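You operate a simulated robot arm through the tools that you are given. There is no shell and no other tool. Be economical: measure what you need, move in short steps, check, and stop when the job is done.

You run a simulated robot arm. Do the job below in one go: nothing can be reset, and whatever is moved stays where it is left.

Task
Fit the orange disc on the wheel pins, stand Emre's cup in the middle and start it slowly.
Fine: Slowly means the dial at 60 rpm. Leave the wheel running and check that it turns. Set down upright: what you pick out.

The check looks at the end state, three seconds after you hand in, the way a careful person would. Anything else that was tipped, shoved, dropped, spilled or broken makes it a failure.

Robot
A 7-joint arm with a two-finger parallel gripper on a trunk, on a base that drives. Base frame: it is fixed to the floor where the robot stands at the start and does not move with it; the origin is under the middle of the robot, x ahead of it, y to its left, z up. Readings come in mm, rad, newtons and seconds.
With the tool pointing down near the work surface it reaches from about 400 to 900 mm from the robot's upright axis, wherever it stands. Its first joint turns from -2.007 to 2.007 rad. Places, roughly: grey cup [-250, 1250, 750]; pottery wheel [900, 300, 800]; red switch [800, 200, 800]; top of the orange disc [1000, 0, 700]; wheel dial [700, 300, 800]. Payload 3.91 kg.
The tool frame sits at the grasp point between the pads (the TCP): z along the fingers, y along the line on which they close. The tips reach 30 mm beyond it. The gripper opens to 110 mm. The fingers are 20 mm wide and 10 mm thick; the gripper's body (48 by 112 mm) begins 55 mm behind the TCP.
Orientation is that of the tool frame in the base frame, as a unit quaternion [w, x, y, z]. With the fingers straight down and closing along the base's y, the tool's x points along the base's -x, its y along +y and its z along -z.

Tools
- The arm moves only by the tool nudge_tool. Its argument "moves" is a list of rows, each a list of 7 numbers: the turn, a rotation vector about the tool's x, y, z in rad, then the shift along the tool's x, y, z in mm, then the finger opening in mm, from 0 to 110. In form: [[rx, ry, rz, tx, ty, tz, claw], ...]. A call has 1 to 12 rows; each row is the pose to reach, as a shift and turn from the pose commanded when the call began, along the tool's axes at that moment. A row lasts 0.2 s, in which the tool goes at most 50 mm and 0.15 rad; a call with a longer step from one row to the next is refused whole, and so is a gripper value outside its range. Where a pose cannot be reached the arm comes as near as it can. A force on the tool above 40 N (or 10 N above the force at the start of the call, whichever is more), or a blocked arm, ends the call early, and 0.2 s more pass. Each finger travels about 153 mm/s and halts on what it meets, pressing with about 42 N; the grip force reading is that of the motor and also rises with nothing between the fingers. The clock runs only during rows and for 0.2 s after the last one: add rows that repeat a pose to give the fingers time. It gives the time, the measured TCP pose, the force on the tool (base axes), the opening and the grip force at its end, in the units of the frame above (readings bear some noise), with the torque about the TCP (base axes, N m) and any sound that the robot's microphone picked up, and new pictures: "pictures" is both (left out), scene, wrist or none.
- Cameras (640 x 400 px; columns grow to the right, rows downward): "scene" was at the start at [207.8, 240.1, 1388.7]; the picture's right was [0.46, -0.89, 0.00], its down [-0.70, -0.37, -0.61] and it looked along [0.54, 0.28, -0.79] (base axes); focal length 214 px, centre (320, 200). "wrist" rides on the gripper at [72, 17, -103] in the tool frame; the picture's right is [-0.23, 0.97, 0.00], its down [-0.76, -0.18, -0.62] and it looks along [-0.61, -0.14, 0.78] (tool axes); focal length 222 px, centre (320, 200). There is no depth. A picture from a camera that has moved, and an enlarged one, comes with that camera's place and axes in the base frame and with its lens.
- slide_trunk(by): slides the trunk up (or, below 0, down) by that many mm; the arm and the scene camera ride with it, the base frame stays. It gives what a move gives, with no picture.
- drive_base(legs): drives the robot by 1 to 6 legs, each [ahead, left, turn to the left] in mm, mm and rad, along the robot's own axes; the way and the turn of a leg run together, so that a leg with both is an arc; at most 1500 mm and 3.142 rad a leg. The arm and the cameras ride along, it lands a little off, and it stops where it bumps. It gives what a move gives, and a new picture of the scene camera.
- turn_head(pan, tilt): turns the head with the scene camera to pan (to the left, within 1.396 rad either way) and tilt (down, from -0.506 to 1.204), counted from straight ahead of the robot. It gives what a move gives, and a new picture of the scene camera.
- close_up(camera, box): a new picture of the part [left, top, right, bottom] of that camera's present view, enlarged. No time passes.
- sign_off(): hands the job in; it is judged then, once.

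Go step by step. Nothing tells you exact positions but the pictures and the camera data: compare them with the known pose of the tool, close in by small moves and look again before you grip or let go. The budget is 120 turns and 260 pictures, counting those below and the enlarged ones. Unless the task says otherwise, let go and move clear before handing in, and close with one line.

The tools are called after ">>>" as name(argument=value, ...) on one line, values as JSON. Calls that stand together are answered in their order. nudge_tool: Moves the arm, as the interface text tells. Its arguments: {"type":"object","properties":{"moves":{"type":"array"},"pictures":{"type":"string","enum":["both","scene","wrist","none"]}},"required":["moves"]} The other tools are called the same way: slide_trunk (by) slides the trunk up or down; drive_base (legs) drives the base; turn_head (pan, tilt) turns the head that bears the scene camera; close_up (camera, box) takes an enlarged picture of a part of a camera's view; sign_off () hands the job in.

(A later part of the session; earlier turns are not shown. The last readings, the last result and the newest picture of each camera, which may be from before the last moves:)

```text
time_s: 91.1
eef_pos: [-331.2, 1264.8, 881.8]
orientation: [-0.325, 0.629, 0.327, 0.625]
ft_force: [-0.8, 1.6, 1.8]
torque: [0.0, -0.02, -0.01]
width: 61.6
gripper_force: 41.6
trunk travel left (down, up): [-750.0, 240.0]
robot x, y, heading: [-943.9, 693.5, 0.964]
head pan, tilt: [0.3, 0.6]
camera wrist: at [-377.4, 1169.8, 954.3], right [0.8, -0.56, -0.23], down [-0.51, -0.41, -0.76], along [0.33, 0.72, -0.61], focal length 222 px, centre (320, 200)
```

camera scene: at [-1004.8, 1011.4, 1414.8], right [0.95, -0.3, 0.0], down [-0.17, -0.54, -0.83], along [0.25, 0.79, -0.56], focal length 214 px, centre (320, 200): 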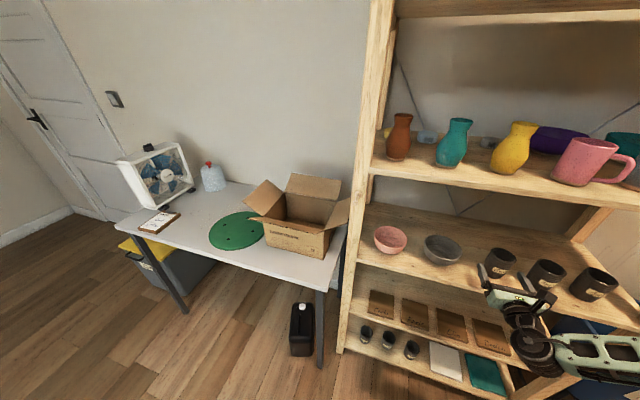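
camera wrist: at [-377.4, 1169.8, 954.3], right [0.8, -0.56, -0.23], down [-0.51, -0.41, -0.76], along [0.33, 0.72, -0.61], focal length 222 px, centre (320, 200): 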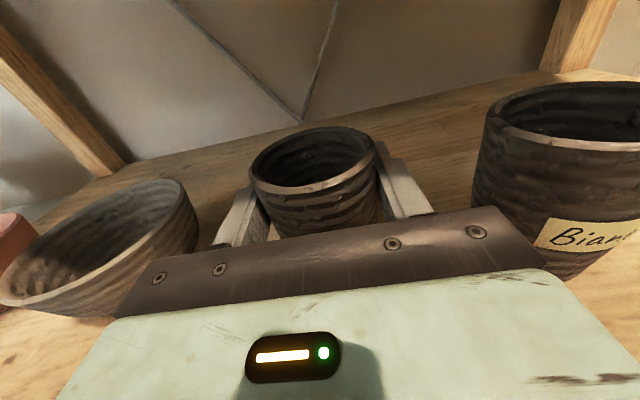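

Gripped at 61.6 mm. I lift 40 mm and then draw straight back out of the shelf.

>>> nudge_tool(moves=[[0, 0, 0, 8, 0, 0, 50], [0, 0, 0, 20, 0, 0, 50], [0, 0, 0, 35, 0, 0, 50], [0, 0, 0, 45, 0, 0, 50], [0, 0, 0, 45, 0, 0, 50]], pictures="both")

>>> nudge_tool(moves=[[0, 0, 0, 0, 0, -20, 50], [0, 0, 0, 0, 0, -50, 50], [0, 0, 0, 0, 0, -85, 50], [0, 0, 0, 0, 0, -120, 50], [0, 0, 0, 0, 0, -155, 50], [0, 0, 0, 0, 0, -180, 50], [0, 0, 0, 0, 0, -190, 50]])

```text
time_s: 92.3
eef_pos: [-332.6, 1265.9, 928.2]
orientation: [-0.324, 0.63, 0.327, 0.625]
ft_force: [0.5, 0.6, -1.8]
torque: [0.01, -0.03, 0.01]
width: 61.6
gripper_force: 41.8
trunk travel left (down, up): [-750.0, 240.0]
robot x, y, heading: [-949.1, 692.9, 0.961]
head pan, tilt: [0.3, 0.6]
camera scene: at [-1004.8, 1011.2, 1414.8], right [0.95, -0.3, 0.0], down [-0.17, -0.54, -0.82], along [0.25, 0.79, -0.57], focal length 214 px, centre (320, 200)
camera wrist: at [-378.5, 1171.8, 1000.7], right [0.8, -0.56, -0.23], down [-0.51, -0.41, -0.76], along [0.33, 0.72, -0.61], focal length 222 px, centre (320, 200)
```

scene: 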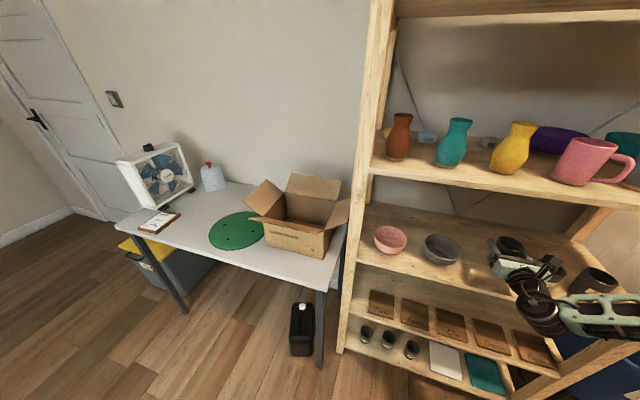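
wrist: 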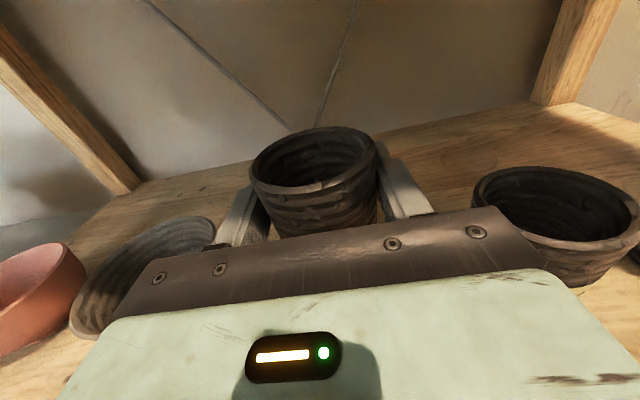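

```text
time_s: 93.9
eef_pos: [-439.9, 1111.1, 930.1]
orientation: [-0.324, 0.63, 0.327, 0.625]
ft_force: [0.4, 0.0, -2.3]
torque: [-0.01, 0.02, 0.02]
width: 61.6
gripper_force: 41.5
trunk travel left (down, up): [-750.0, 240.0]
robot x, y, heading: [-946.3, 695.9, 0.961]
head pan, tilt: [0.3, 0.6]
camera scene: at [-1004.8, 1011.3, 1414.8], right [0.95, -0.3, 0.0], down [-0.17, -0.54, -0.82], along [0.25, 0.79, -0.57], focal length 214 px, centre (320, 200)
camera wrist: at [-486.3, 1015.8, 1002.6], right [0.8, -0.56, -0.23], down [-0.51, -0.41, -0.76], along [0.33, 0.72, -0.61], focal length 222 px, centre (320, 200)
```

scene: 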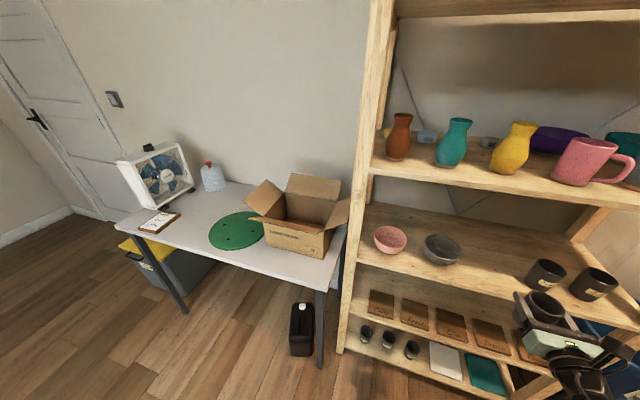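
wrist: 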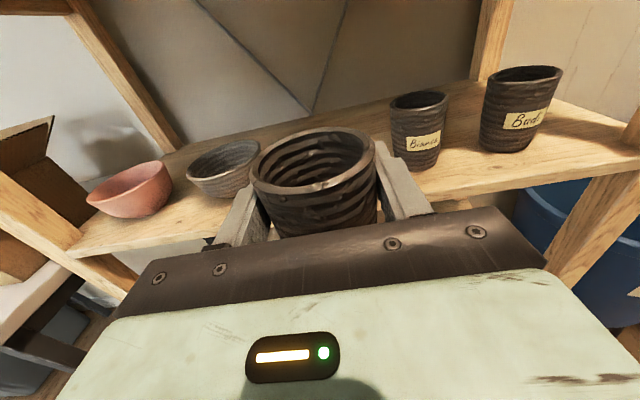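

Emre's cup is held upright and the other cups are undisturbed. I raise the trunk for clearance and drive back right along the table front.

>>> slide_trunk(by=100)

>>> drive_base(legs=[[-20, -1370, 0]])

>>> turn_head(pan=-0.4, tilt=0.7)

```text
time_s: 95.3
eef_pos: [-440.6, 1111.1, 1031.9]
orientation: [-0.324, 0.631, 0.327, 0.625]
ft_force: [-1.1, 0.9, -1.5]
torque: [-0.01, -0.01, -0.03]
width: 61.5
gripper_force: 42.1
trunk travel left (down, up): [-850.0, 140.0]
robot x, y, heading: [-947.7, 695.0, 0.966]
head pan, tilt: [0.3, 0.6]
```

```text
time_s: 102.1
eef_pos: [660.8, 326.0, 1030.4]
orientation: [-0.327, 0.629, 0.329, 0.624]
ft_force: [0.1, -0.3, -2.6]
torque: [0.01, 0.02, 0.0]
width: 61.5
gripper_force: 42.2
trunk travel left (down, up): [-850.0, 140.0]
robot x, y, heading: [157.1, -95.3, 0.968]
head pan, tilt: [0.3, 0.6]
camera scene: at [97.6, 221.2, 1514.8], right [0.95, -0.3, 0.0], down [-0.17, -0.54, -0.83], along [0.25, 0.79, -0.56], focal length 214 px, centre (320, 200)
```

scene: 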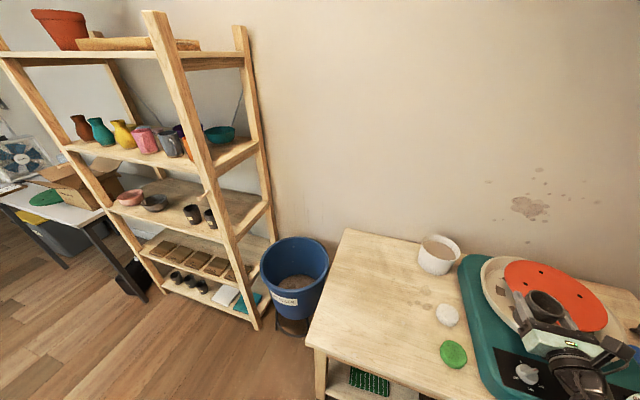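

```text
time_s: 103.1
eef_pos: [661.7, 323.6, 1030.3]
orientation: [-0.327, 0.629, 0.33, 0.623]
ft_force: [0.1, 0.3, -1.3]
torque: [0.0, 0.0, 0.04]
width: 61.9
gripper_force: 42.0
trunk travel left (down, up): [-850.0, 140.0]
robot x, y, heading: [161.4, -94.9, 0.97]
head pan, tilt: [-0.4, 0.7]
camera scene: at [142.8, 182.6, 1506.2], right [0.54, -0.84, 0.0], down [-0.54, -0.35, -0.76], along [0.64, 0.41, -0.64], focal length 214 px, centre (320, 200)
```

scene: 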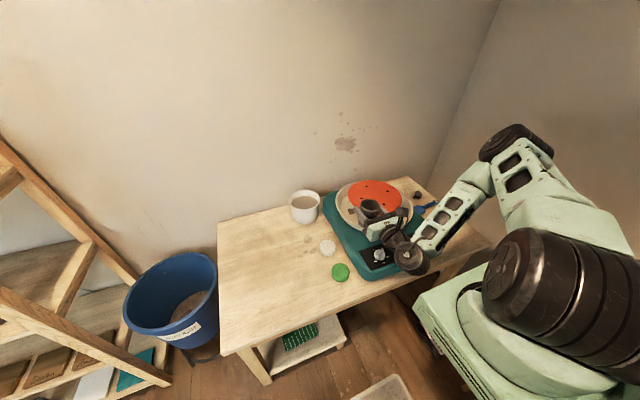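

I'm back at the wheel with the cup held. I drive a little closer and measure the disc centre.

>>> drive_base(legs=[[80, -20, 0]])

>>> close_up(camera="wrist", box=[0, 0, 640, 400])

>>> close_up(camera="scene", box=[330, 160, 430, 260])

```text
time_s: 104.2
eef_pos: [724.2, 382.1, 1028.9]
orientation: [-0.327, 0.629, 0.33, 0.623]
ft_force: [-0.5, 0.2, -3.1]
torque: [-0.01, -0.02, 0.0]
width: 61.5
gripper_force: 42.0
trunk travel left (down, up): [-850.0, 140.0]
robot x, y, heading: [217.9, -40.1, 0.966]
head pan, tilt: [-0.4, 0.7]
camera scene: at [205.7, 239.4, 1506.2], right [0.54, -0.84, 0.0], down [-0.54, -0.35, -0.76], along [0.64, 0.41, -0.64], focal length 214 px, centre (320, 200)
```

scene: 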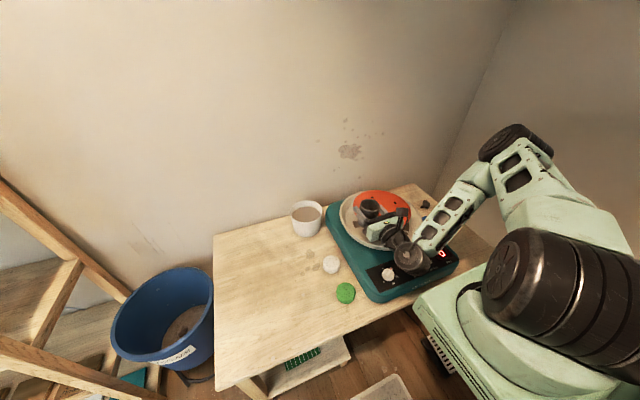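

```text
1.00 times, centred on (320, 200) of wrist (not enlarged: the box is as wide or as high as the picture)
camera zoom: at [679.1, 286.6, 1102.7], right [0.8, -0.56, -0.23], down [-0.5, -0.42, -0.76], along [0.33, 0.72, -0.61], focal length 222 px, centre (320, 200)
```

zoom: 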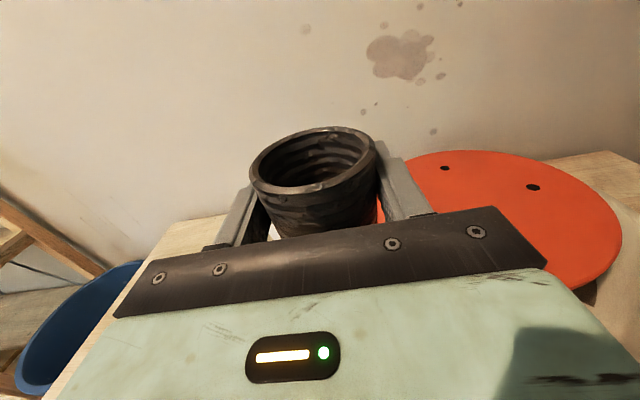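

```text
4.00 times, centred on (380, 210) of scene
camera zoom: at [205.7, 239.4, 1506.2], right [0.54, -0.84, 0.0], down [-0.54, -0.35, -0.76], along [0.64, 0.41, -0.64], focal length 858 px, centre (80, 160)
```

zoom: 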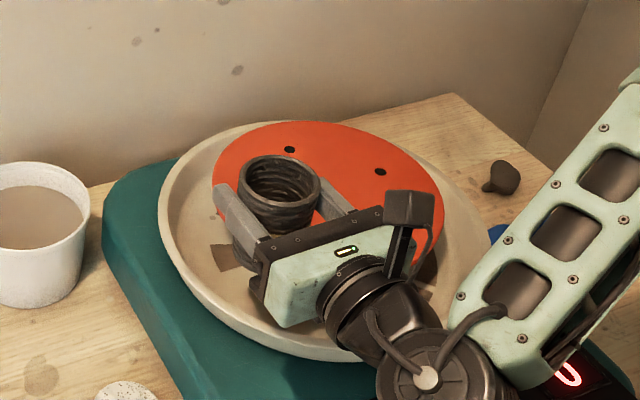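

I carry the cup over to the disc centre, still high.

>>> nudge_tool(moves=[[0, 0, 0, 0, 30, 20, 50], [0, 0, 0, 0, 60, 40, 50], [0, 0, 0, 0, 90, 60, 50], [0, 0, 0, 0, 120, 80, 50], [0, 0, 0, 0, 145, 100, 50], [0, 0, 0, 0, 160, 113, 50], [0, 0, 0, 0, 160, 113, 50]])

>>> close_up(camera="scene", box=[330, 160, 430, 240])

```text
time_s: 105.8
eef_pos: [923.3, 382.3, 1032.6]
orientation: [-0.327, 0.629, 0.329, 0.624]
ft_force: [0.0, -0.1, -2.3]
torque: [0.01, 0.03, 0.01]
width: 61.6
gripper_force: 42.2
trunk travel left (down, up): [-850.0, 140.0]
robot x, y, heading: [223.4, -39.1, 0.968]
head pan, tilt: [-0.4, 0.7]
camera scene: at [205.9, 239.5, 1506.2], right [0.54, -0.84, 0.0], down [-0.54, -0.35, -0.76], along [0.64, 0.41, -0.64], focal length 214 px, centre (320, 200)
camera wrist: at [878.5, 287.7, 1104.4], right [0.8, -0.56, -0.23], down [-0.5, -0.42, -0.76], along [0.33, 0.72, -0.61], focal length 222 px, centre (320, 200)
```

scene: 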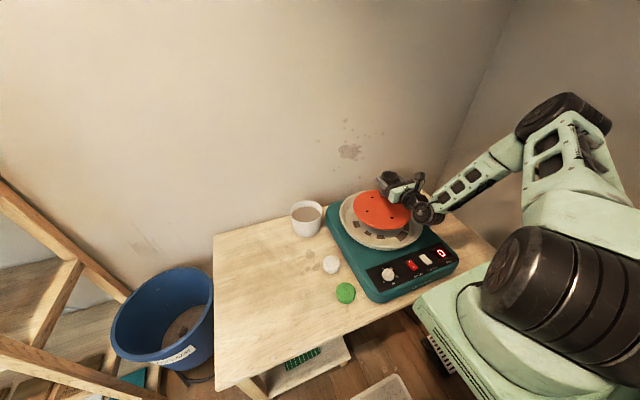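
wrist: 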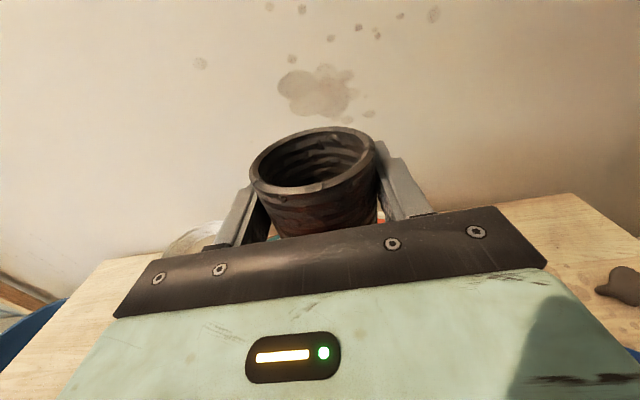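

```text
5.00 times, centred on (380, 200) of scene
camera zoom: at [205.9, 239.5, 1506.2], right [0.54, -0.84, 0.0], down [-0.54, -0.35, -0.76], along [0.64, 0.41, -0.64], focal length 1072 px, centre (20, 200)
```

zoom: 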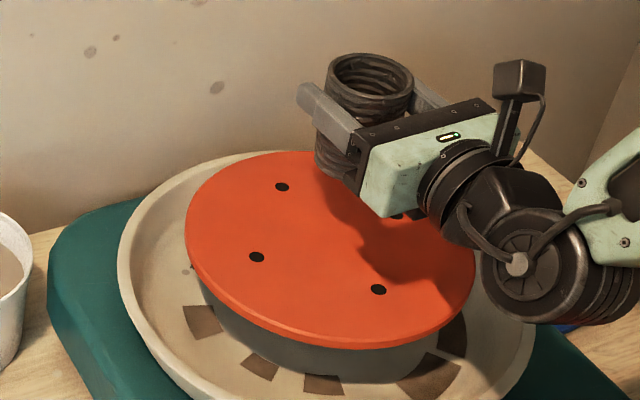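

The disc centre is (920.8,384.4); the cup is a few mm off that. I lower to ~8 mm above the disc and compare cup base and holes directly.

>>> nudge_tool(moves=[[0, 0, 0, -20, -2, -1, 50], [0, 0, 0, -40, -2, -1, 50], [0, 0, 0, -55, -2, -1, 50], [0, 0, 0, -59, -2, -1, 50], [0, 0, 0, -59, -2, -1, 50]])

>>> close_up(camera="scene", box=[340, 165, 430, 235])

```text
time_s: 107.0
eef_pos: [918.5, 383.7, 972.2]
orientation: [-0.327, 0.629, 0.33, 0.623]
ft_force: [0.1, -0.5, -2.4]
torque: [0.02, 0.04, 0.01]
width: 61.8
gripper_force: 42.1
trunk travel left (down, up): [-850.0, 140.0]
robot x, y, heading: [221.6, -37.7, 0.97]
head pan, tilt: [-0.4, 0.7]
camera scene: at [205.9, 239.5, 1506.2], right [0.54, -0.84, 0.0], down [-0.54, -0.35, -0.76], along [0.64, 0.41, -0.64], focal length 214 px, centre (320, 200)
camera wrist: at [874.1, 289.1, 1044.9], right [0.8, -0.56, -0.23], down [-0.5, -0.42, -0.76], along [0.33, 0.72, -0.61], focal length 222 px, centre (320, 200)
```

scene: 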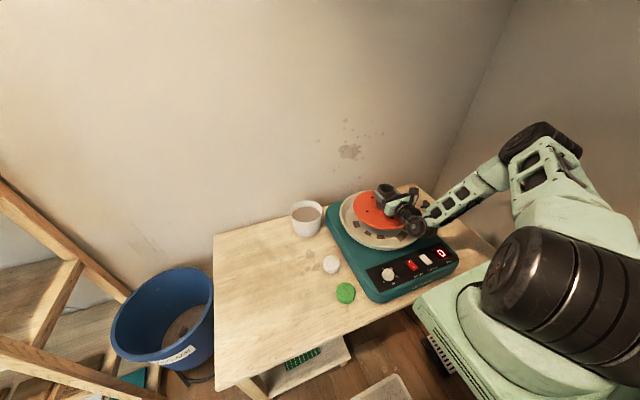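
wrist: 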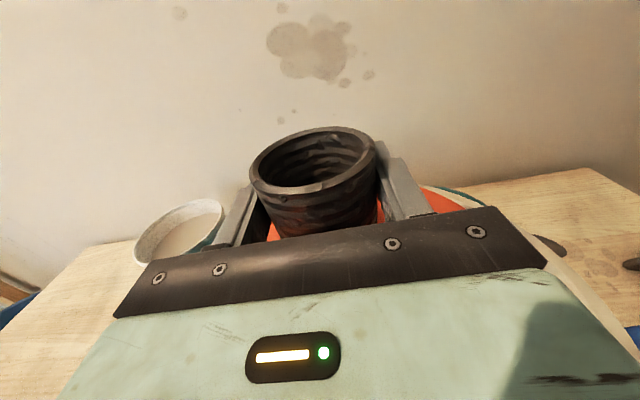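

```text
5.71 times, centred on (385, 200) of scene
camera zoom: at [205.9, 239.5, 1506.2], right [0.54, -0.84, 0.0], down [-0.54, -0.35, -0.76], along [0.64, 0.41, -0.64], focal length 1226 px, centre (-51, 200)
```

zoom: 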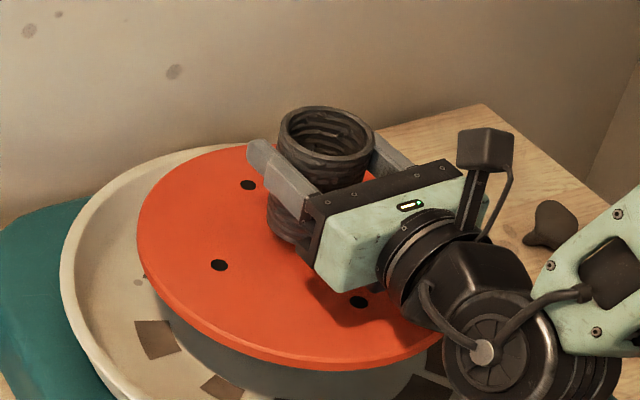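

I zoom closely to see where the cup base stands relative to the disc.

>>> close_up(camera="scene", box=[378, 180, 412, 214])

>>> turn_head(pan=0.15, tilt=0.7)

>>> close_up(camera="scene", box=[440, 150, 560, 240])

```text
11.76 times, centred on (395, 197) of scene
camera zoom: at [205.9, 239.5, 1506.2], right [0.54, -0.84, 0.0], down [-0.54, -0.35, -0.76], along [0.64, 0.41, -0.64], focal length 2523 px, centre (-562, 235)
```

zoom: 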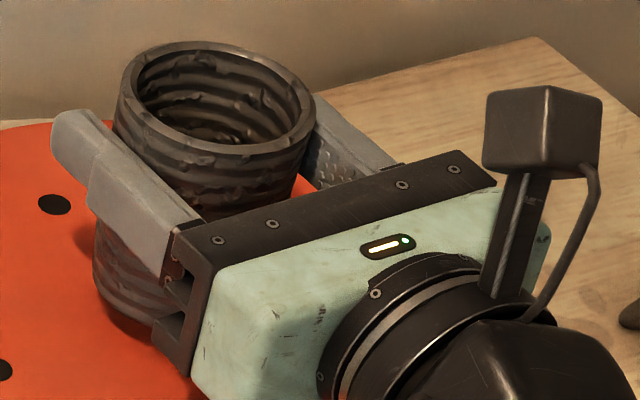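

```text
time_s: 108.0
eef_pos: [920.1, 384.5, 972.2]
orientation: [-0.326, 0.63, 0.329, 0.624]
ft_force: [-1.0, 0.3, -1.2]
torque: [0.02, 0.04, -0.03]
width: 61.4
gripper_force: 42.3
trunk travel left (down, up): [-850.0, 140.0]
robot x, y, heading: [221.0, -37.9, 0.97]
head pan, tilt: [0.15, 0.7]
camera scene: at [171.5, 270.1, 1506.2], right [0.9, -0.44, 0.0], down [-0.28, -0.58, -0.76], along [0.34, 0.69, -0.64], focal length 214 px, centre (320, 200)
```

scene: 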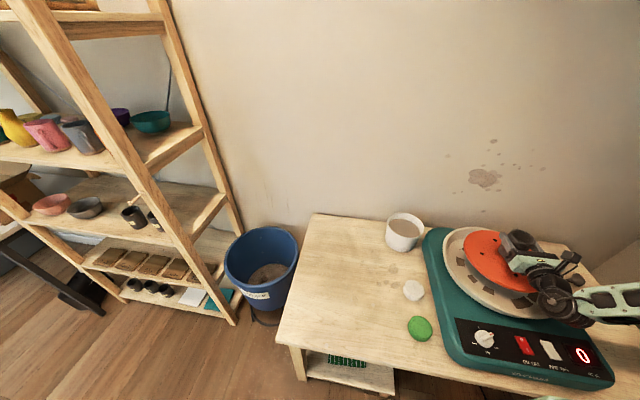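

```text
4.44 times, centred on (500, 195) of scene
camera zoom: at [171.5, 270.1, 1506.2], right [0.9, -0.44, 0.0], down [-0.28, -0.58, -0.76], along [0.34, 0.69, -0.64], focal length 953 px, centre (-480, 222)
```

zoom: 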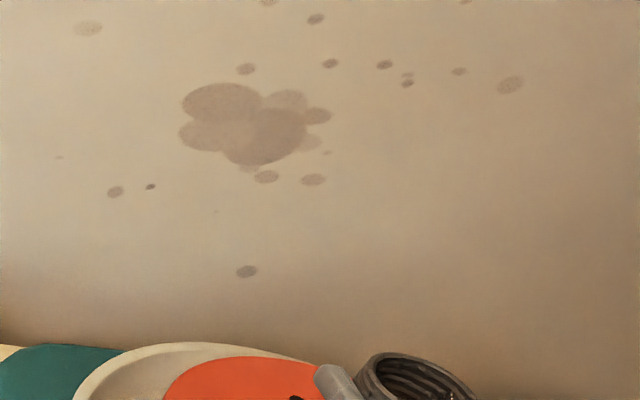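

Cross-checking camera and arm readings, the cup is ~8 mm too far along the view direction. I correct by that and lower to set it on the disc.

>>> nudge_tool(moves=[[0, 0, 0, 0, -3, -3, 50], [0, 0, 0, 0, -5, -6, 50], [0, 0, 0, -3, -5, -6, 50], [0, 0, 0, -5, -5, -6, 50], [0, 0, 0, -6, -5, -6, 50], [0, 0, 0, -6, -5, -6, 50]], pictures="none")

>>> turn_head(pan=-0.4, tilt=0.5)

>>> close_up(camera="scene", box=[340, 200, 430, 270])

```text
time_s: 109.4
eef_pos: [910.8, 380.3, 965.7]
orientation: [-0.327, 0.629, 0.329, 0.624]
ft_force: [0.1, 0.9, -2.2]
torque: [-0.02, 0.02, 0.02]
width: 61.5
gripper_force: 42.3
trunk travel left (down, up): [-850.0, 140.0]
robot x, y, heading: [224.5, -43.7, 0.973]
head pan, tilt: [0.15, 0.7]
```

```text
time_s: 110.3
eef_pos: [912.7, 381.9, 965.2]
orientation: [-0.327, 0.629, 0.33, 0.624]
ft_force: [0.2, -0.1, -1.4]
torque: [-0.01, 0.03, 0.0]
width: 61.2
gripper_force: 41.6
trunk travel left (down, up): [-850.0, 140.0]
robot x, y, heading: [225.1, -40.3, 0.97]
head pan, tilt: [-0.4, 0.499]
camera scene: at [210.9, 242.8, 1523.9], right [0.54, -0.84, 0.0], down [-0.4, -0.26, -0.88], along [0.74, 0.47, -0.48], focal length 214 px, centre (320, 200)
```

scene: 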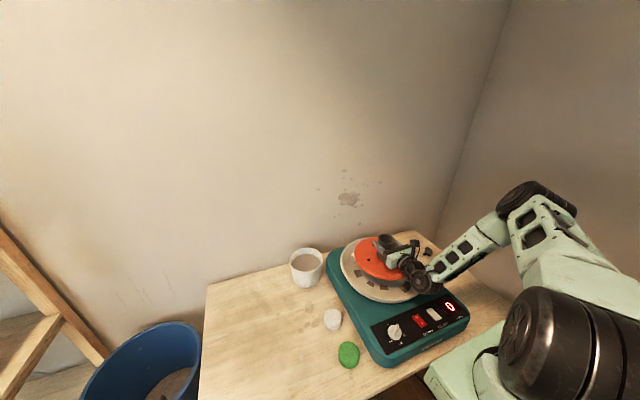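

```text
5.71 times, centred on (385, 235) of scene
camera zoom: at [210.9, 242.8, 1523.9], right [0.54, -0.84, 0.0], down [-0.4, -0.26, -0.88], along [0.74, 0.47, -0.48], focal length 1226 px, centre (-51, 0)
```

zoom: 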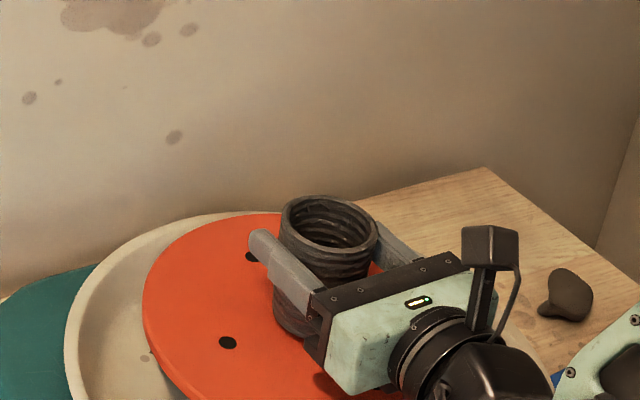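

No contact yet. I lower in small steps until the disc carries the cup.

>>> nudge_tool(moves=[[0, 0, 0, -1, 0, 0, 50], [0, 0, 0, -2, 0, 0, 50], [0, 0, 0, -3, 0, 0, 50], [0, 0, 0, -3, 0, 0, 50]], pictures="none")

>>> close_up(camera="scene", box=[360, 220, 420, 270])

```text
time_s: 111.3
eef_pos: [911.7, 381.3, 962.3]
orientation: [-0.327, 0.629, 0.33, 0.624]
ft_force: [-0.6, 0.0, -1.9]
torque: [0.0, 0.0, 0.02]
width: 61.6
gripper_force: 42.0
trunk travel left (down, up): [-850.0, 140.0]
robot x, y, heading: [220.4, -43.7, 0.968]
head pan, tilt: [-0.4, 0.499]
```

```text
8.00 times, centred on (390, 245) of scene
camera zoom: at [210.9, 242.7, 1523.9], right [0.54, -0.84, 0.0], down [-0.4, -0.26, -0.88], along [0.74, 0.47, -0.48], focal length 1716 px, centre (-240, -160)
```

zoom: 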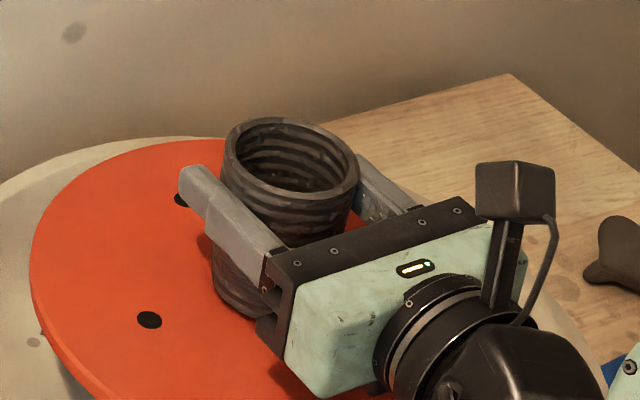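

Still hanging free; further down in 1 mm steps.

>>> nudge_tool(moves=[[0, 0, 0, -1, 0, 0, 50], [0, 0, 0, -2, 0, 0, 50], [0, 0, 0, -3, 0, 0, 50], [0, 0, 0, -3, 0, 0, 50]], pictures="none")

>>> nudge_tool(moves=[[0, 0, 0, -1, 0, 0, 50], [0, 0, 0, -2, 0, 0, 50], [0, 0, 0, -2, 0, 0, 50]], pictures="none")

```text
time_s: 112.3
eef_pos: [909.2, 381.3, 960.0]
orientation: [-0.327, 0.629, 0.33, 0.623]
ft_force: [-0.2, 0.2, -2.6]
torque: [-0.02, 0.01, -0.01]
width: 61.3
gripper_force: 42.2
trunk travel left (down, up): [-850.0, 140.0]
robot x, y, heading: [221.7, -39.2, 0.97]
head pan, tilt: [-0.4, 0.499]
```

```text
time_s: 113.2
eef_pos: [910.2, 382.0, 958.7]
orientation: [-0.328, 0.627, 0.329, 0.625]
ft_force: [-2.7, 2.5, 10.2]
torque: [-0.13, -0.02, -0.02]
width: 61.6
gripper_force: 42.4
trunk travel left (down, up): [-850.0, 140.0]
robot x, y, heading: [223.6, -39.2, 0.97]
head pan, tilt: [-0.4, 0.499]
```

The disc now carries the cup. I unload, open, and draw straight back to inspect the centring.

>>> nudge_tool(moves=[[0, 0, 0, 1, 0, 0, 58], [0, 0, 0, 1, 0, 0, 66], [0, 0, 0, 1, 0, 0, 80], [0, 0, 0, 1, 0, 0, 95], [0, 0, 0, 1, 0, 0, 95], [0, 0, 0, 2, 0, -25, 95], [0, 0, 0, 4, 0, -60, 95], [0, 0, 0, 10, 0, -100, 95], [0, 0, 0, 20, 0, -140, 95], [0, 0, 0, 20, 0, -140, 95]])

>>> close_up(camera="scene", box=[340, 210, 430, 280])

>>> close_up(camera="wrist", box=[200, 20, 460, 240])

```text
time_s: 115.3
eef_pos: [829.0, 266.1, 978.9]
orientation: [-0.326, 0.63, 0.329, 0.624]
ft_force: [0.0, 0.4, 0.7]
torque: [0.01, 0.02, -0.02]
width: 95.0
gripper_force: 0.0
trunk travel left (down, up): [-850.0, 140.0]
robot x, y, heading: [220.4, -38.4, 0.968]
head pan, tilt: [-0.4, 0.499]
camera scene: at [210.9, 242.7, 1523.9], right [0.54, -0.84, 0.0], down [-0.4, -0.26, -0.88], along [0.74, 0.47, -0.48], focal length 214 px, centre (320, 200)
camera wrist: at [783.9, 171.2, 1050.8], right [0.8, -0.56, -0.23], down [-0.5, -0.42, -0.76], along [0.33, 0.72, -0.61], focal length 222 px, centre (320, 200)
```

scene: 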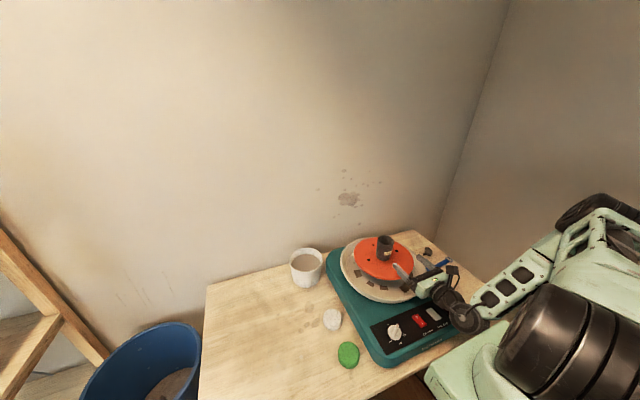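
wrist: 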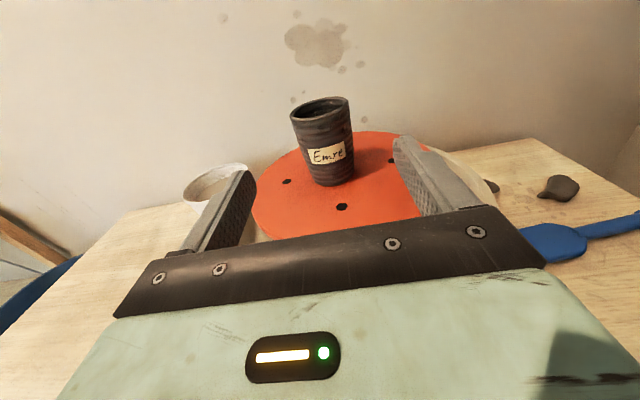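

```text
5.71 times, centred on (385, 245) of scene
camera zoom: at [210.9, 242.7, 1523.9], right [0.54, -0.84, 0.0], down [-0.4, -0.26, -0.88], along [0.74, 0.47, -0.48], focal length 1226 px, centre (-51, -57)
```

zoom: 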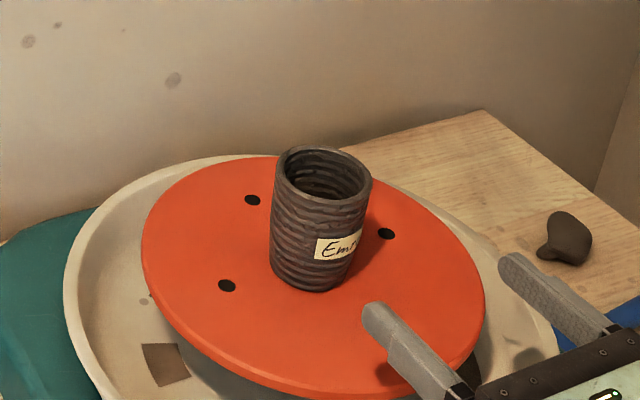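

```text
1.82 times, centred on (330, 130) of wrist
camera zoom: at [783.9, 171.2, 1050.8], right [0.8, -0.56, -0.23], down [-0.5, -0.42, -0.76], along [0.33, 0.72, -0.61], focal length 404 px, centre (302, 327)
```

zoom: 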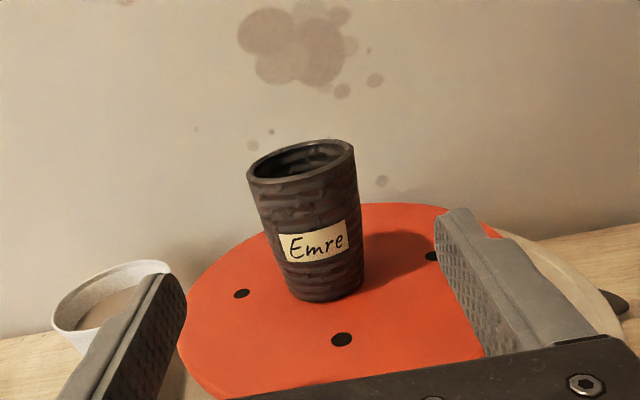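

The cup stands upright about 8 mm short of centre. I regrip, shift it by (+4 right, +6.5 forward) and set it down again.

>>> nudge_tool(moves=[[0, 0, 0, -5, 0, 20, 95], [0, 0, 0, -10, 0, 50, 95], [0, 0, 0, -16, 0, 85, 95], [0, 0, 0, -18, 0, 115, 95], [0, 0, 0, -19, 0, 140, 95], [0, 0, 0, -19, 0, 140, 85], [0, 0, 0, -19, 0, 140, 70], [0, 0, 0, -19, 0, 140, 58], [0, 0, 0, -19, 0, 140, 50], [0, 0, 0, -19, 0, 140, 50]], pictures="wrist")

>>> nudge_tool(moves=[[0, 0, 0, 3, 0, 0, 50], [0, 0, 0, 6, 0, 0, 50], [0, 0, 0, 6, 2, 3, 50], [0, 0, 0, 6, 4.3, 6.7, 50], [0, 0, 0, 6, 4.3, 6.7, 50]], pictures="none")

```text
time_s: 117.5
eef_pos: [909.0, 380.5, 956.9]
orientation: [-0.328, 0.628, 0.331, 0.623]
ft_force: [0.2, 1.6, 0.7]
torque: [0.04, -0.05, 0.03]
width: 61.0
gripper_force: 41.6
trunk travel left (down, up): [-850.0, 140.0]
robot x, y, heading: [217.8, -39.7, 0.969]
head pan, tilt: [-0.4, 0.499]
camera wrist: at [863.7, 284.9, 1028.5], right [0.8, -0.56, -0.23], down [-0.5, -0.42, -0.76], along [0.33, 0.72, -0.61], focal length 222 px, centre (320, 200)
```

wrist: 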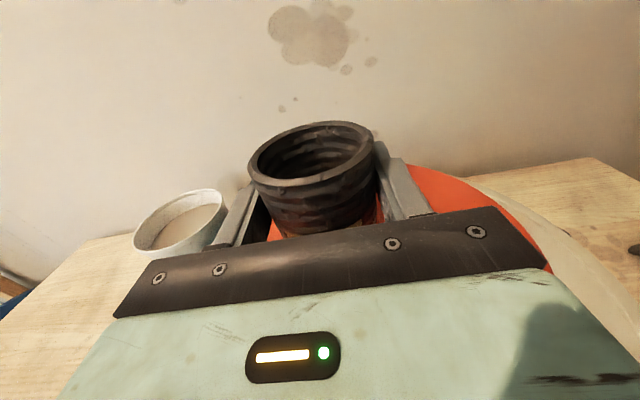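

```text
time_s: 118.8
eef_pos: [916.1, 384.7, 962.1]
orientation: [-0.327, 0.629, 0.329, 0.624]
ft_force: [-0.2, -0.2, -1.6]
torque: [-0.03, 0.01, -0.01]
width: 61.4
gripper_force: 42.1
trunk travel left (down, up): [-850.0, 140.0]
robot x, y, heading: [221.6, -38.2, 0.971]
head pan, tilt: [-0.4, 0.499]
```

The cup is shifted; I lower it, checking for contact, then release and back away.

>>> nudge_tool(moves=[[0, 0, 0, -2, 0, 0, 50], [0, 0, 0, -4, 0, 0, 50], [0, 0, 0, -5, 0, 0, 50], [0, 0, 0, -6, 0, 0, 50], [0, 0, 0, -6, 0, 0, 50]], pictures="none")

```text
time_s: 120.0
eef_pos: [918.3, 385.0, 957.5]
orientation: [-0.327, 0.629, 0.329, 0.624]
ft_force: [0.6, 0.3, -2.0]
torque: [-0.01, 0.0, -0.03]
width: 61.1
gripper_force: 42.3
trunk travel left (down, up): [-850.0, 140.0]
robot x, y, heading: [223.5, -39.8, 0.964]
head pan, tilt: [-0.4, 0.499]
```

Not yet touching; one or two more millimetres.

>>> nudge_tool(moves=[[0, 0, 0, -1, 0, 0, 50], [0, 0, 0, -1.5, 0, 0, 50], [0, 0, 0, -1.5, 0, 0, 50]], pictures="none")

```text
time_s: 120.8
eef_pos: [919.1, 385.5, 955.6]
orientation: [-0.327, 0.629, 0.33, 0.623]
ft_force: [0.0, 0.2, -2.2]
torque: [0.01, -0.01, 0.01]
width: 60.8
gripper_force: 41.5
trunk travel left (down, up): [-850.0, 140.0]
robot x, y, heading: [221.1, -41.5, 0.97]
head pan, tilt: [-0.4, 0.499]
```

>>> nudge_tool(moves=[[0, 0, 0, -1, 0, 0, 50], [0, 0, 0, -2, 0, 0, 50], [0, 0, 0, -2, 0, 0, 50]], pictures="wrist")

>>> close_up(camera="scene", box=[350, 215, 420, 270])

```text
time_s: 121.5
eef_pos: [916.8, 384.1, 956.3]
orientation: [-0.326, 0.628, 0.329, 0.625]
ft_force: [-0.4, 1.1, 15.1]
torque: [-0.21, -0.21, 0.01]
width: 60.9
gripper_force: 41.7
trunk travel left (down, up): [-850.0, 140.0]
robot x, y, heading: [224.5, -41.5, 0.971]
head pan, tilt: [-0.4, 0.499]
camera wrist: at [872.2, 289.1, 1028.0], right [0.8, -0.56, -0.23], down [-0.5, -0.41, -0.76], along [0.33, 0.72, -0.61], focal length 222 px, centre (320, 200)
```

wrist: 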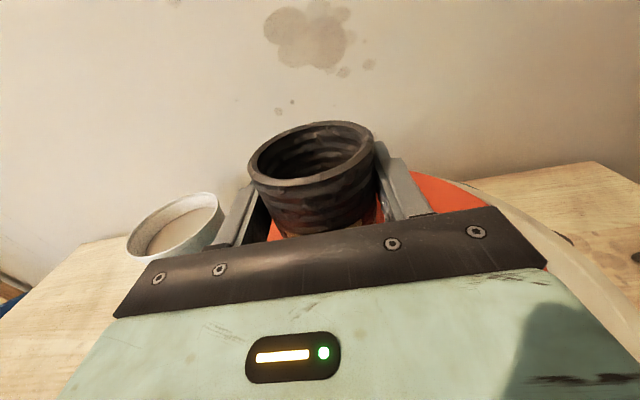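

```text
7.27 times, centred on (385, 242) of scene
camera zoom: at [210.2, 242.3, 1524.2], right [0.54, -0.84, 0.0], down [-0.4, -0.26, -0.88], along [0.74, 0.47, -0.48], focal length 1560 px, centre (-153, -109)
```

zoom: 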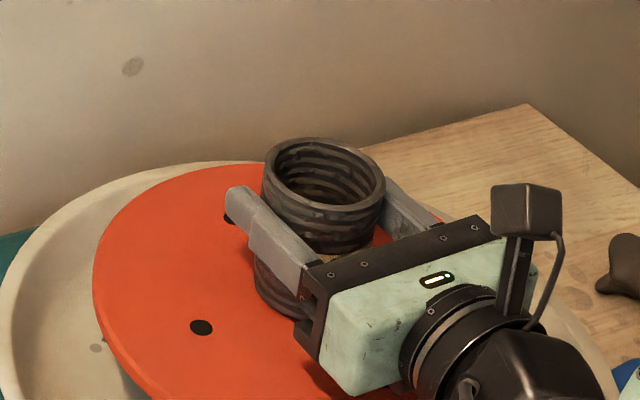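

Contact is firm (15 N up). I unload by a millimetre, open and back straight out.

>>> nudge_tool(moves=[[0, 0, 0, 1.5, 0, 0, 58], [0, 0, 0, 1.5, 0, 0, 66], [0, 0, 0, 1.5, 0, 0, 80], [0, 0, 0, 1.5, 0, 0, 95], [0, 0, 0, 1.5, 0, 0, 95], [0, 0, 0, 2, 0, -25, 95], [0, 0, 0, 4, 0, -60, 95], [0, 0, 0, 10, 0, -100, 95], [0, 0, 0, 20, 0, -140, 95], [0, 0, 0, 20, 0, -140, 95]])

>>> close_up(camera="wrist", box=[200, 20, 460, 240])

>>> close_up(camera="scene", box=[340, 210, 430, 280])

```text
time_s: 123.8
eef_pos: [839.7, 268.3, 973.1]
orientation: [-0.327, 0.628, 0.33, 0.624]
ft_force: [0.4, -0.4, -0.3]
torque: [0.03, -0.01, -0.03]
width: 94.9
gripper_force: 0.1
trunk travel left (down, up): [-850.0, 140.0]
robot x, y, heading: [222.1, -38.2, 0.968]
head pan, tilt: [-0.4, 0.499]
camera scene: at [210.9, 242.7, 1523.9], right [0.54, -0.84, 0.0], down [-0.4, -0.26, -0.88], along [0.74, 0.47, -0.48], focal length 214 px, centre (320, 200)
camera wrist: at [794.3, 172.4, 1045.7], right [0.8, -0.56, -0.23], down [-0.5, -0.42, -0.76], along [0.33, 0.72, -0.61], focal length 222 px, centre (320, 200)
```

scene: 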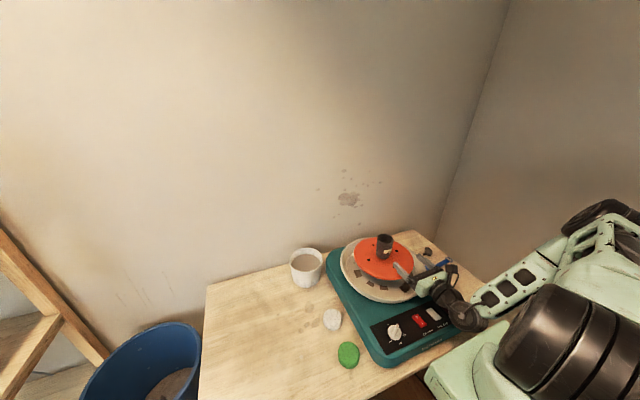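
wrist: 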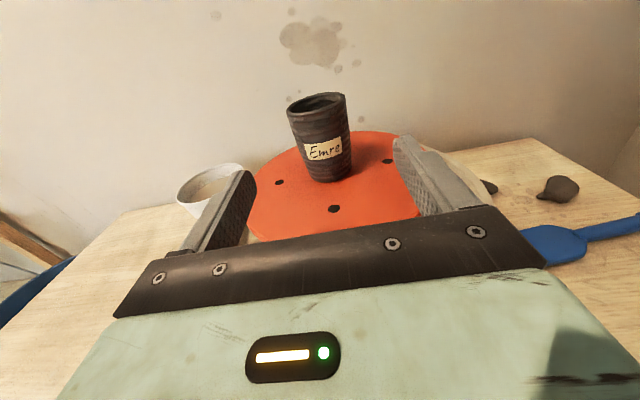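

```text
1.82 times, centred on (330, 130) of wrist
camera zoom: at [794.3, 172.4, 1045.7], right [0.8, -0.56, -0.23], down [-0.5, -0.42, -0.76], along [0.33, 0.72, -0.61], focal length 404 px, centre (302, 327)
```

zoom: 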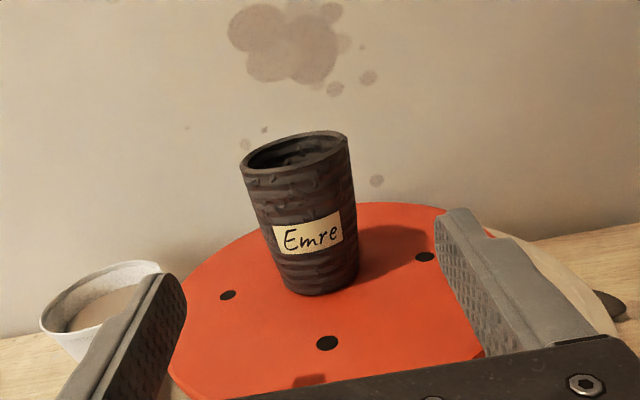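

```text
5.71 times, centred on (385, 245) of scene
camera zoom: at [210.9, 242.7, 1523.9], right [0.54, -0.84, 0.0], down [-0.4, -0.26, -0.88], along [0.74, 0.47, -0.48], focal length 1226 px, centre (-51, -57)
```

zoom: 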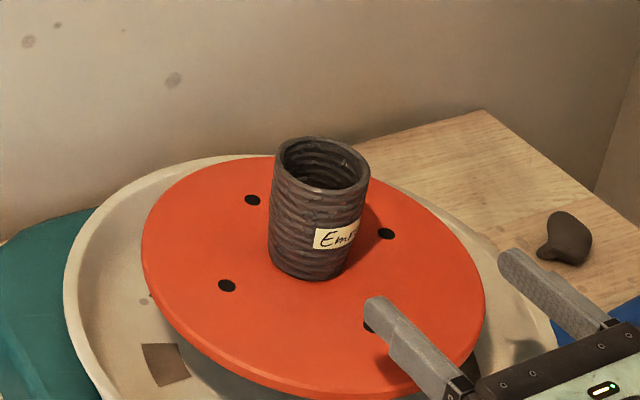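

The cup stands upright within about 4 mm of the disc's centre. Now I retract, tilt the tool down with closed fingers and go above the "I" side of the red switch.

>>> nudge_tool(moves=[[0, 0, 0, 10, -2, -20, 90], [0, -0.12, 0, 20, -4, -40, 70], [0, -0.24, 0, 20, -6, -60, 50], [0, -0.36, 0, 20, -8, -80, 30], [0, -0.48, 0, 20, -10, -100, 10], [0, -0.6, 0, 20, -14, -121, 0], [0, -0.72, 0, 10, -17, -121, 0], [0, -0.84, 0, 0, -17, -121, 0], [0, -0.96, 0, -10, -17, -121, 0], [0, -1.08, 0, -20, -17, -121, 0], [0, -1.2, 0, -30, -17, -121, 0], [0, -1.2, 0, -30, -17, -121, 0]])

>>> close_up(camera="scene", box=[360, 270, 470, 350])

```text
time_s: 126.3
eef_pos: [755.8, 178.5, 944.0]
orientation: [-0.083, 0.871, 0.456, 0.16]
ft_force: [-0.3, -0.1, 1.3]
torque: [0.02, -0.02, 0.03]
width: 0.1
gripper_force: 37.5
out of reach, approached as far as the arm can: row 6, 7, 8
trunk travel left (down, up): [-850.0, 140.0]
robot x, y, heading: [224.0, -39.9, 0.97]
head pan, tilt: [-0.4, 0.499]
camera scene: at [210.8, 242.6, 1523.9], right [0.54, -0.84, 0.0], down [-0.4, -0.26, -0.88], along [0.74, 0.47, -0.48], focal length 214 px, centre (320, 200)
camera wrist: at [786.1, 194.3, 1065.6], right [0.68, -0.73, -0.08], down [-0.68, -0.67, 0.31], along [-0.28, -0.16, -0.95], focal length 222 px, centre (320, 200)
```

scene: 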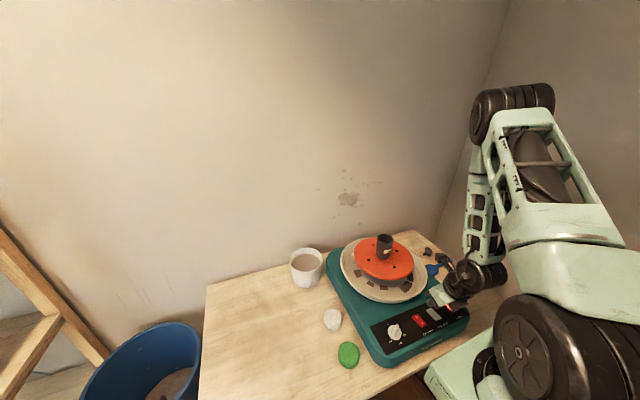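
wrist: 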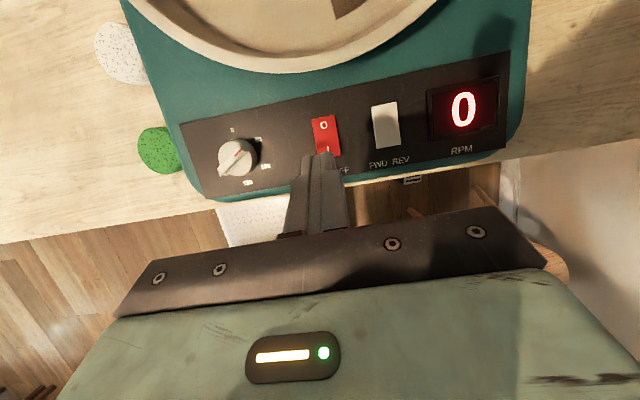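

```text
5.00 times, centred on (415, 310) of scene
camera zoom: at [210.8, 242.6, 1523.9], right [0.54, -0.84, 0.0], down [-0.4, -0.26, -0.88], along [0.74, 0.47, -0.48], focal length 1072 px, centre (-155, -350)
```

zoom: 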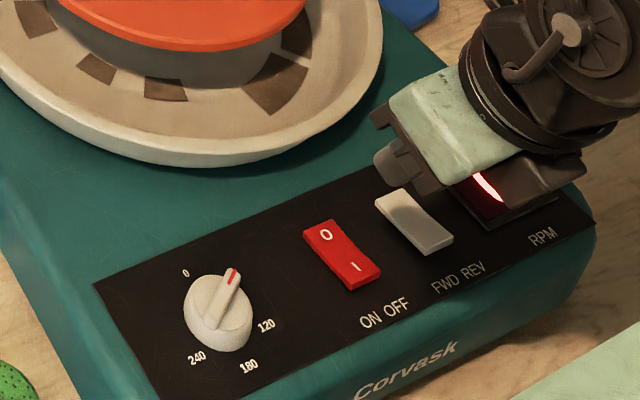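

The fingertip is right above the "I" mark, (762,187). I descend close to it.

>>> nudge_tool(moves=[[0, 0, 0, -5, 0, 25, 0], [0, 0, 0, -14, 0, 48, 0], [0, 0, 0, -22.8, 0, 71.4, 0], [0, 0, 0, -22.8, 0, 71.4, 0]], pictures="none")

>>> close_up(camera="scene", box=[390, 280, 450, 340])

>>> close_up(camera="wrist", box=[260, 80, 400, 200])

```text
time_s: 127.3
eef_pos: [756.4, 184.4, 870.4]
orientation: [-0.084, 0.871, 0.457, 0.159]
ft_force: [-1.2, 0.0, -0.1]
torque: [-0.03, 0.0, -0.03]
width: 0.1
gripper_force: 37.6
trunk travel left (down, up): [-850.0, 140.0]
robot x, y, heading: [222.2, -39.2, 0.971]
head pan, tilt: [-0.4, 0.499]
```

```text
6.67 times, centred on (420, 310) of scene
camera zoom: at [210.8, 242.6, 1523.9], right [0.54, -0.84, 0.0], down [-0.4, -0.26, -0.88], along [0.74, 0.47, -0.48], focal length 1430 px, centre (-347, -533)
```

zoom: 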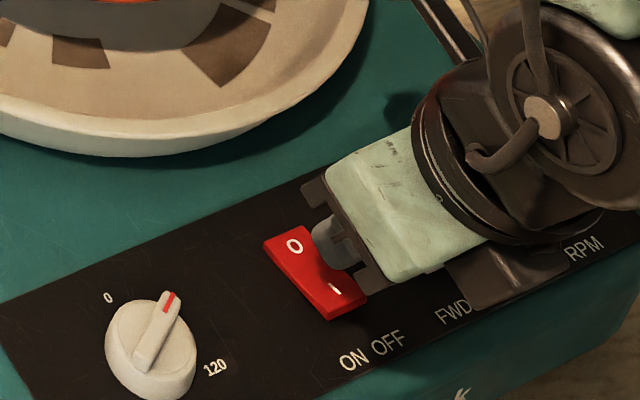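

```text
3.33 times, centred on (330, 140) of wrist
camera zoom: at [787.6, 199.6, 992.2], right [0.68, -0.73, -0.08], down [-0.68, -0.67, 0.31], along [-0.28, -0.16, -0.95], focal length 740 px, centre (287, 400)
```

zoom: 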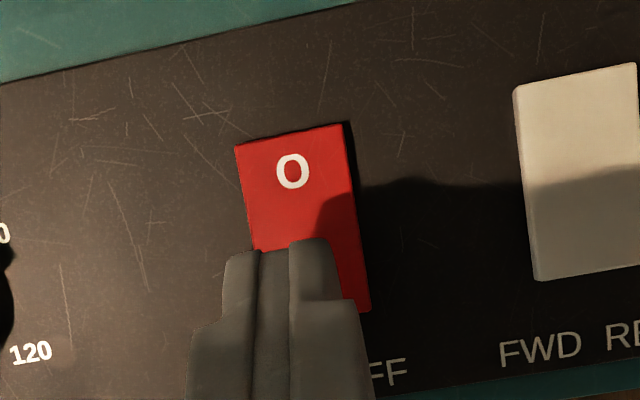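

The tip is over the I end; a 3 mm trim right, then I press down in small steps.

>>> nudge_tool(moves=[[0, 0, 0, -3.5, 3, 9.3, 0], [0, 0, 0, -5.3, 3, 14, 0], [0, 0, 0, -6.4, 3, 16.8, 0], [0, 0, 0, -7.1, 3, 18.7, 0], [0, 0, 0, -7.8, 3, 20.5, 0], [0, 0, 0, -7.8, 3, 20.5, 0]], pictures="none")

>>> close_up(camera="scene", box=[390, 270, 470, 340])

```text
time_s: 128.8
eef_pos: [760.7, 181.9, 850.1]
orientation: [-0.084, 0.872, 0.456, 0.159]
ft_force: [0.2, -0.5, -0.1]
torque: [-0.01, 0.01, -0.02]
width: 0.1
gripper_force: 37.7
trunk travel left (down, up): [-850.0, 140.0]
robot x, y, heading: [221.4, -39.8, 0.966]
head pan, tilt: [-0.4, 0.499]
```

```text
5.71 times, centred on (430, 305) of scene
camera zoom: at [210.9, 242.7, 1523.9], right [0.54, -0.84, 0.0], down [-0.4, -0.26, -0.88], along [0.74, 0.47, -0.48], focal length 1226 px, centre (-309, -400)
```

zoom: 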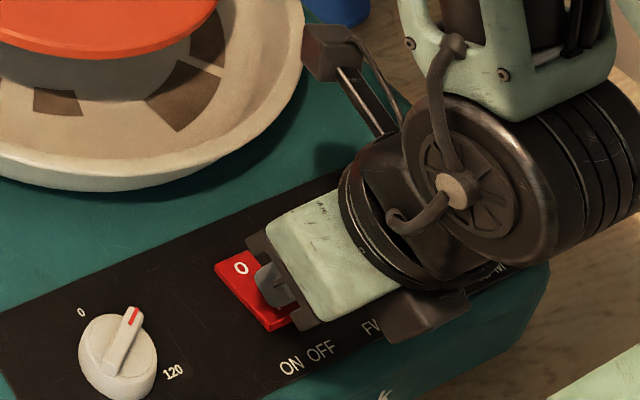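

No contact yet; I continue down slowly.

>>> nudge_tool(moves=[[0, 0, 0, -0.7, 0, 1.9, 0], [0, 0, 0, -1.4, 0, 3.7, 0], [0, 0, 0, -2.1, 0, 5.6, 0], [0, 0, 0, -2.8, 0, 7.5, 0], [0, 0, 0, -3.5, 0, 9.3, 0], [0, 0, 0, -3.5, 0, 9.3, 0]], pictures="scene")

>>> close_up(camera="scene", box=[390, 270, 470, 340])

```text
time_s: 129.8
eef_pos: [760.5, 181.8, 843.9]
orientation: [-0.084, 0.871, 0.456, 0.163]
ft_force: [-6.7, -3.6, 29.5]
torque: [-0.05, 0.2, 0.02]
width: 0.0
gripper_force: 38.0
trunk travel left (down, up): [-850.0, 140.0]
robot x, y, heading: [225.4, -38.1, 0.965]
head pan, tilt: [-0.4, 0.499]
stopped in row 5: the force on the tool passed its limit at 45 N (the readings are from after the stop); the commanded pose is now the measured one
camera scene: at [209.3, 242.1, 1524.3], right [0.54, -0.84, 0.0], down [-0.4, -0.26, -0.88], along [0.74, 0.47, -0.48], focal length 214 px, centre (320, 200)
```

scene: 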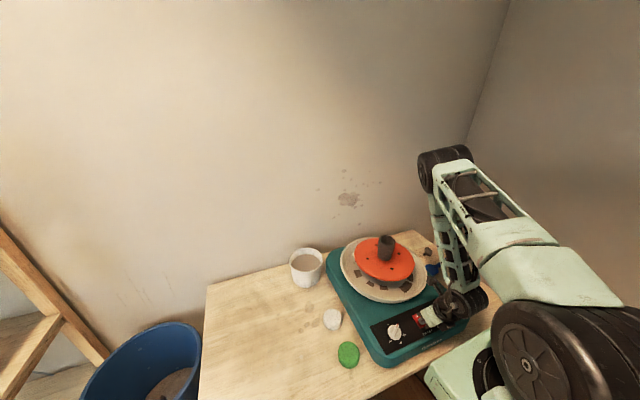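

```text
5.71 times, centred on (430, 305) of scene
camera zoom: at [209.3, 242.1, 1524.3], right [0.54, -0.84, 0.0], down [-0.4, -0.26, -0.88], along [0.74, 0.47, -0.48], focal length 1226 px, centre (-309, -400)
```

zoom: 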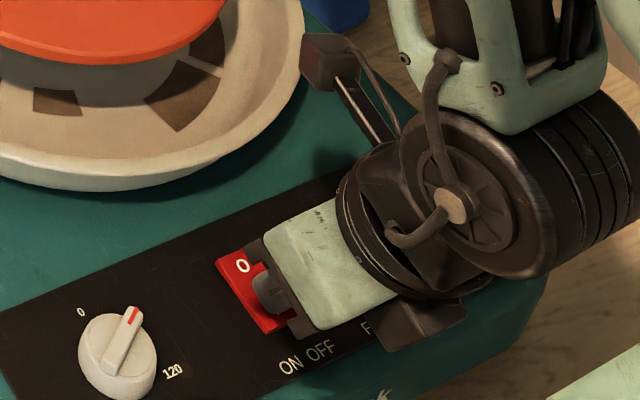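

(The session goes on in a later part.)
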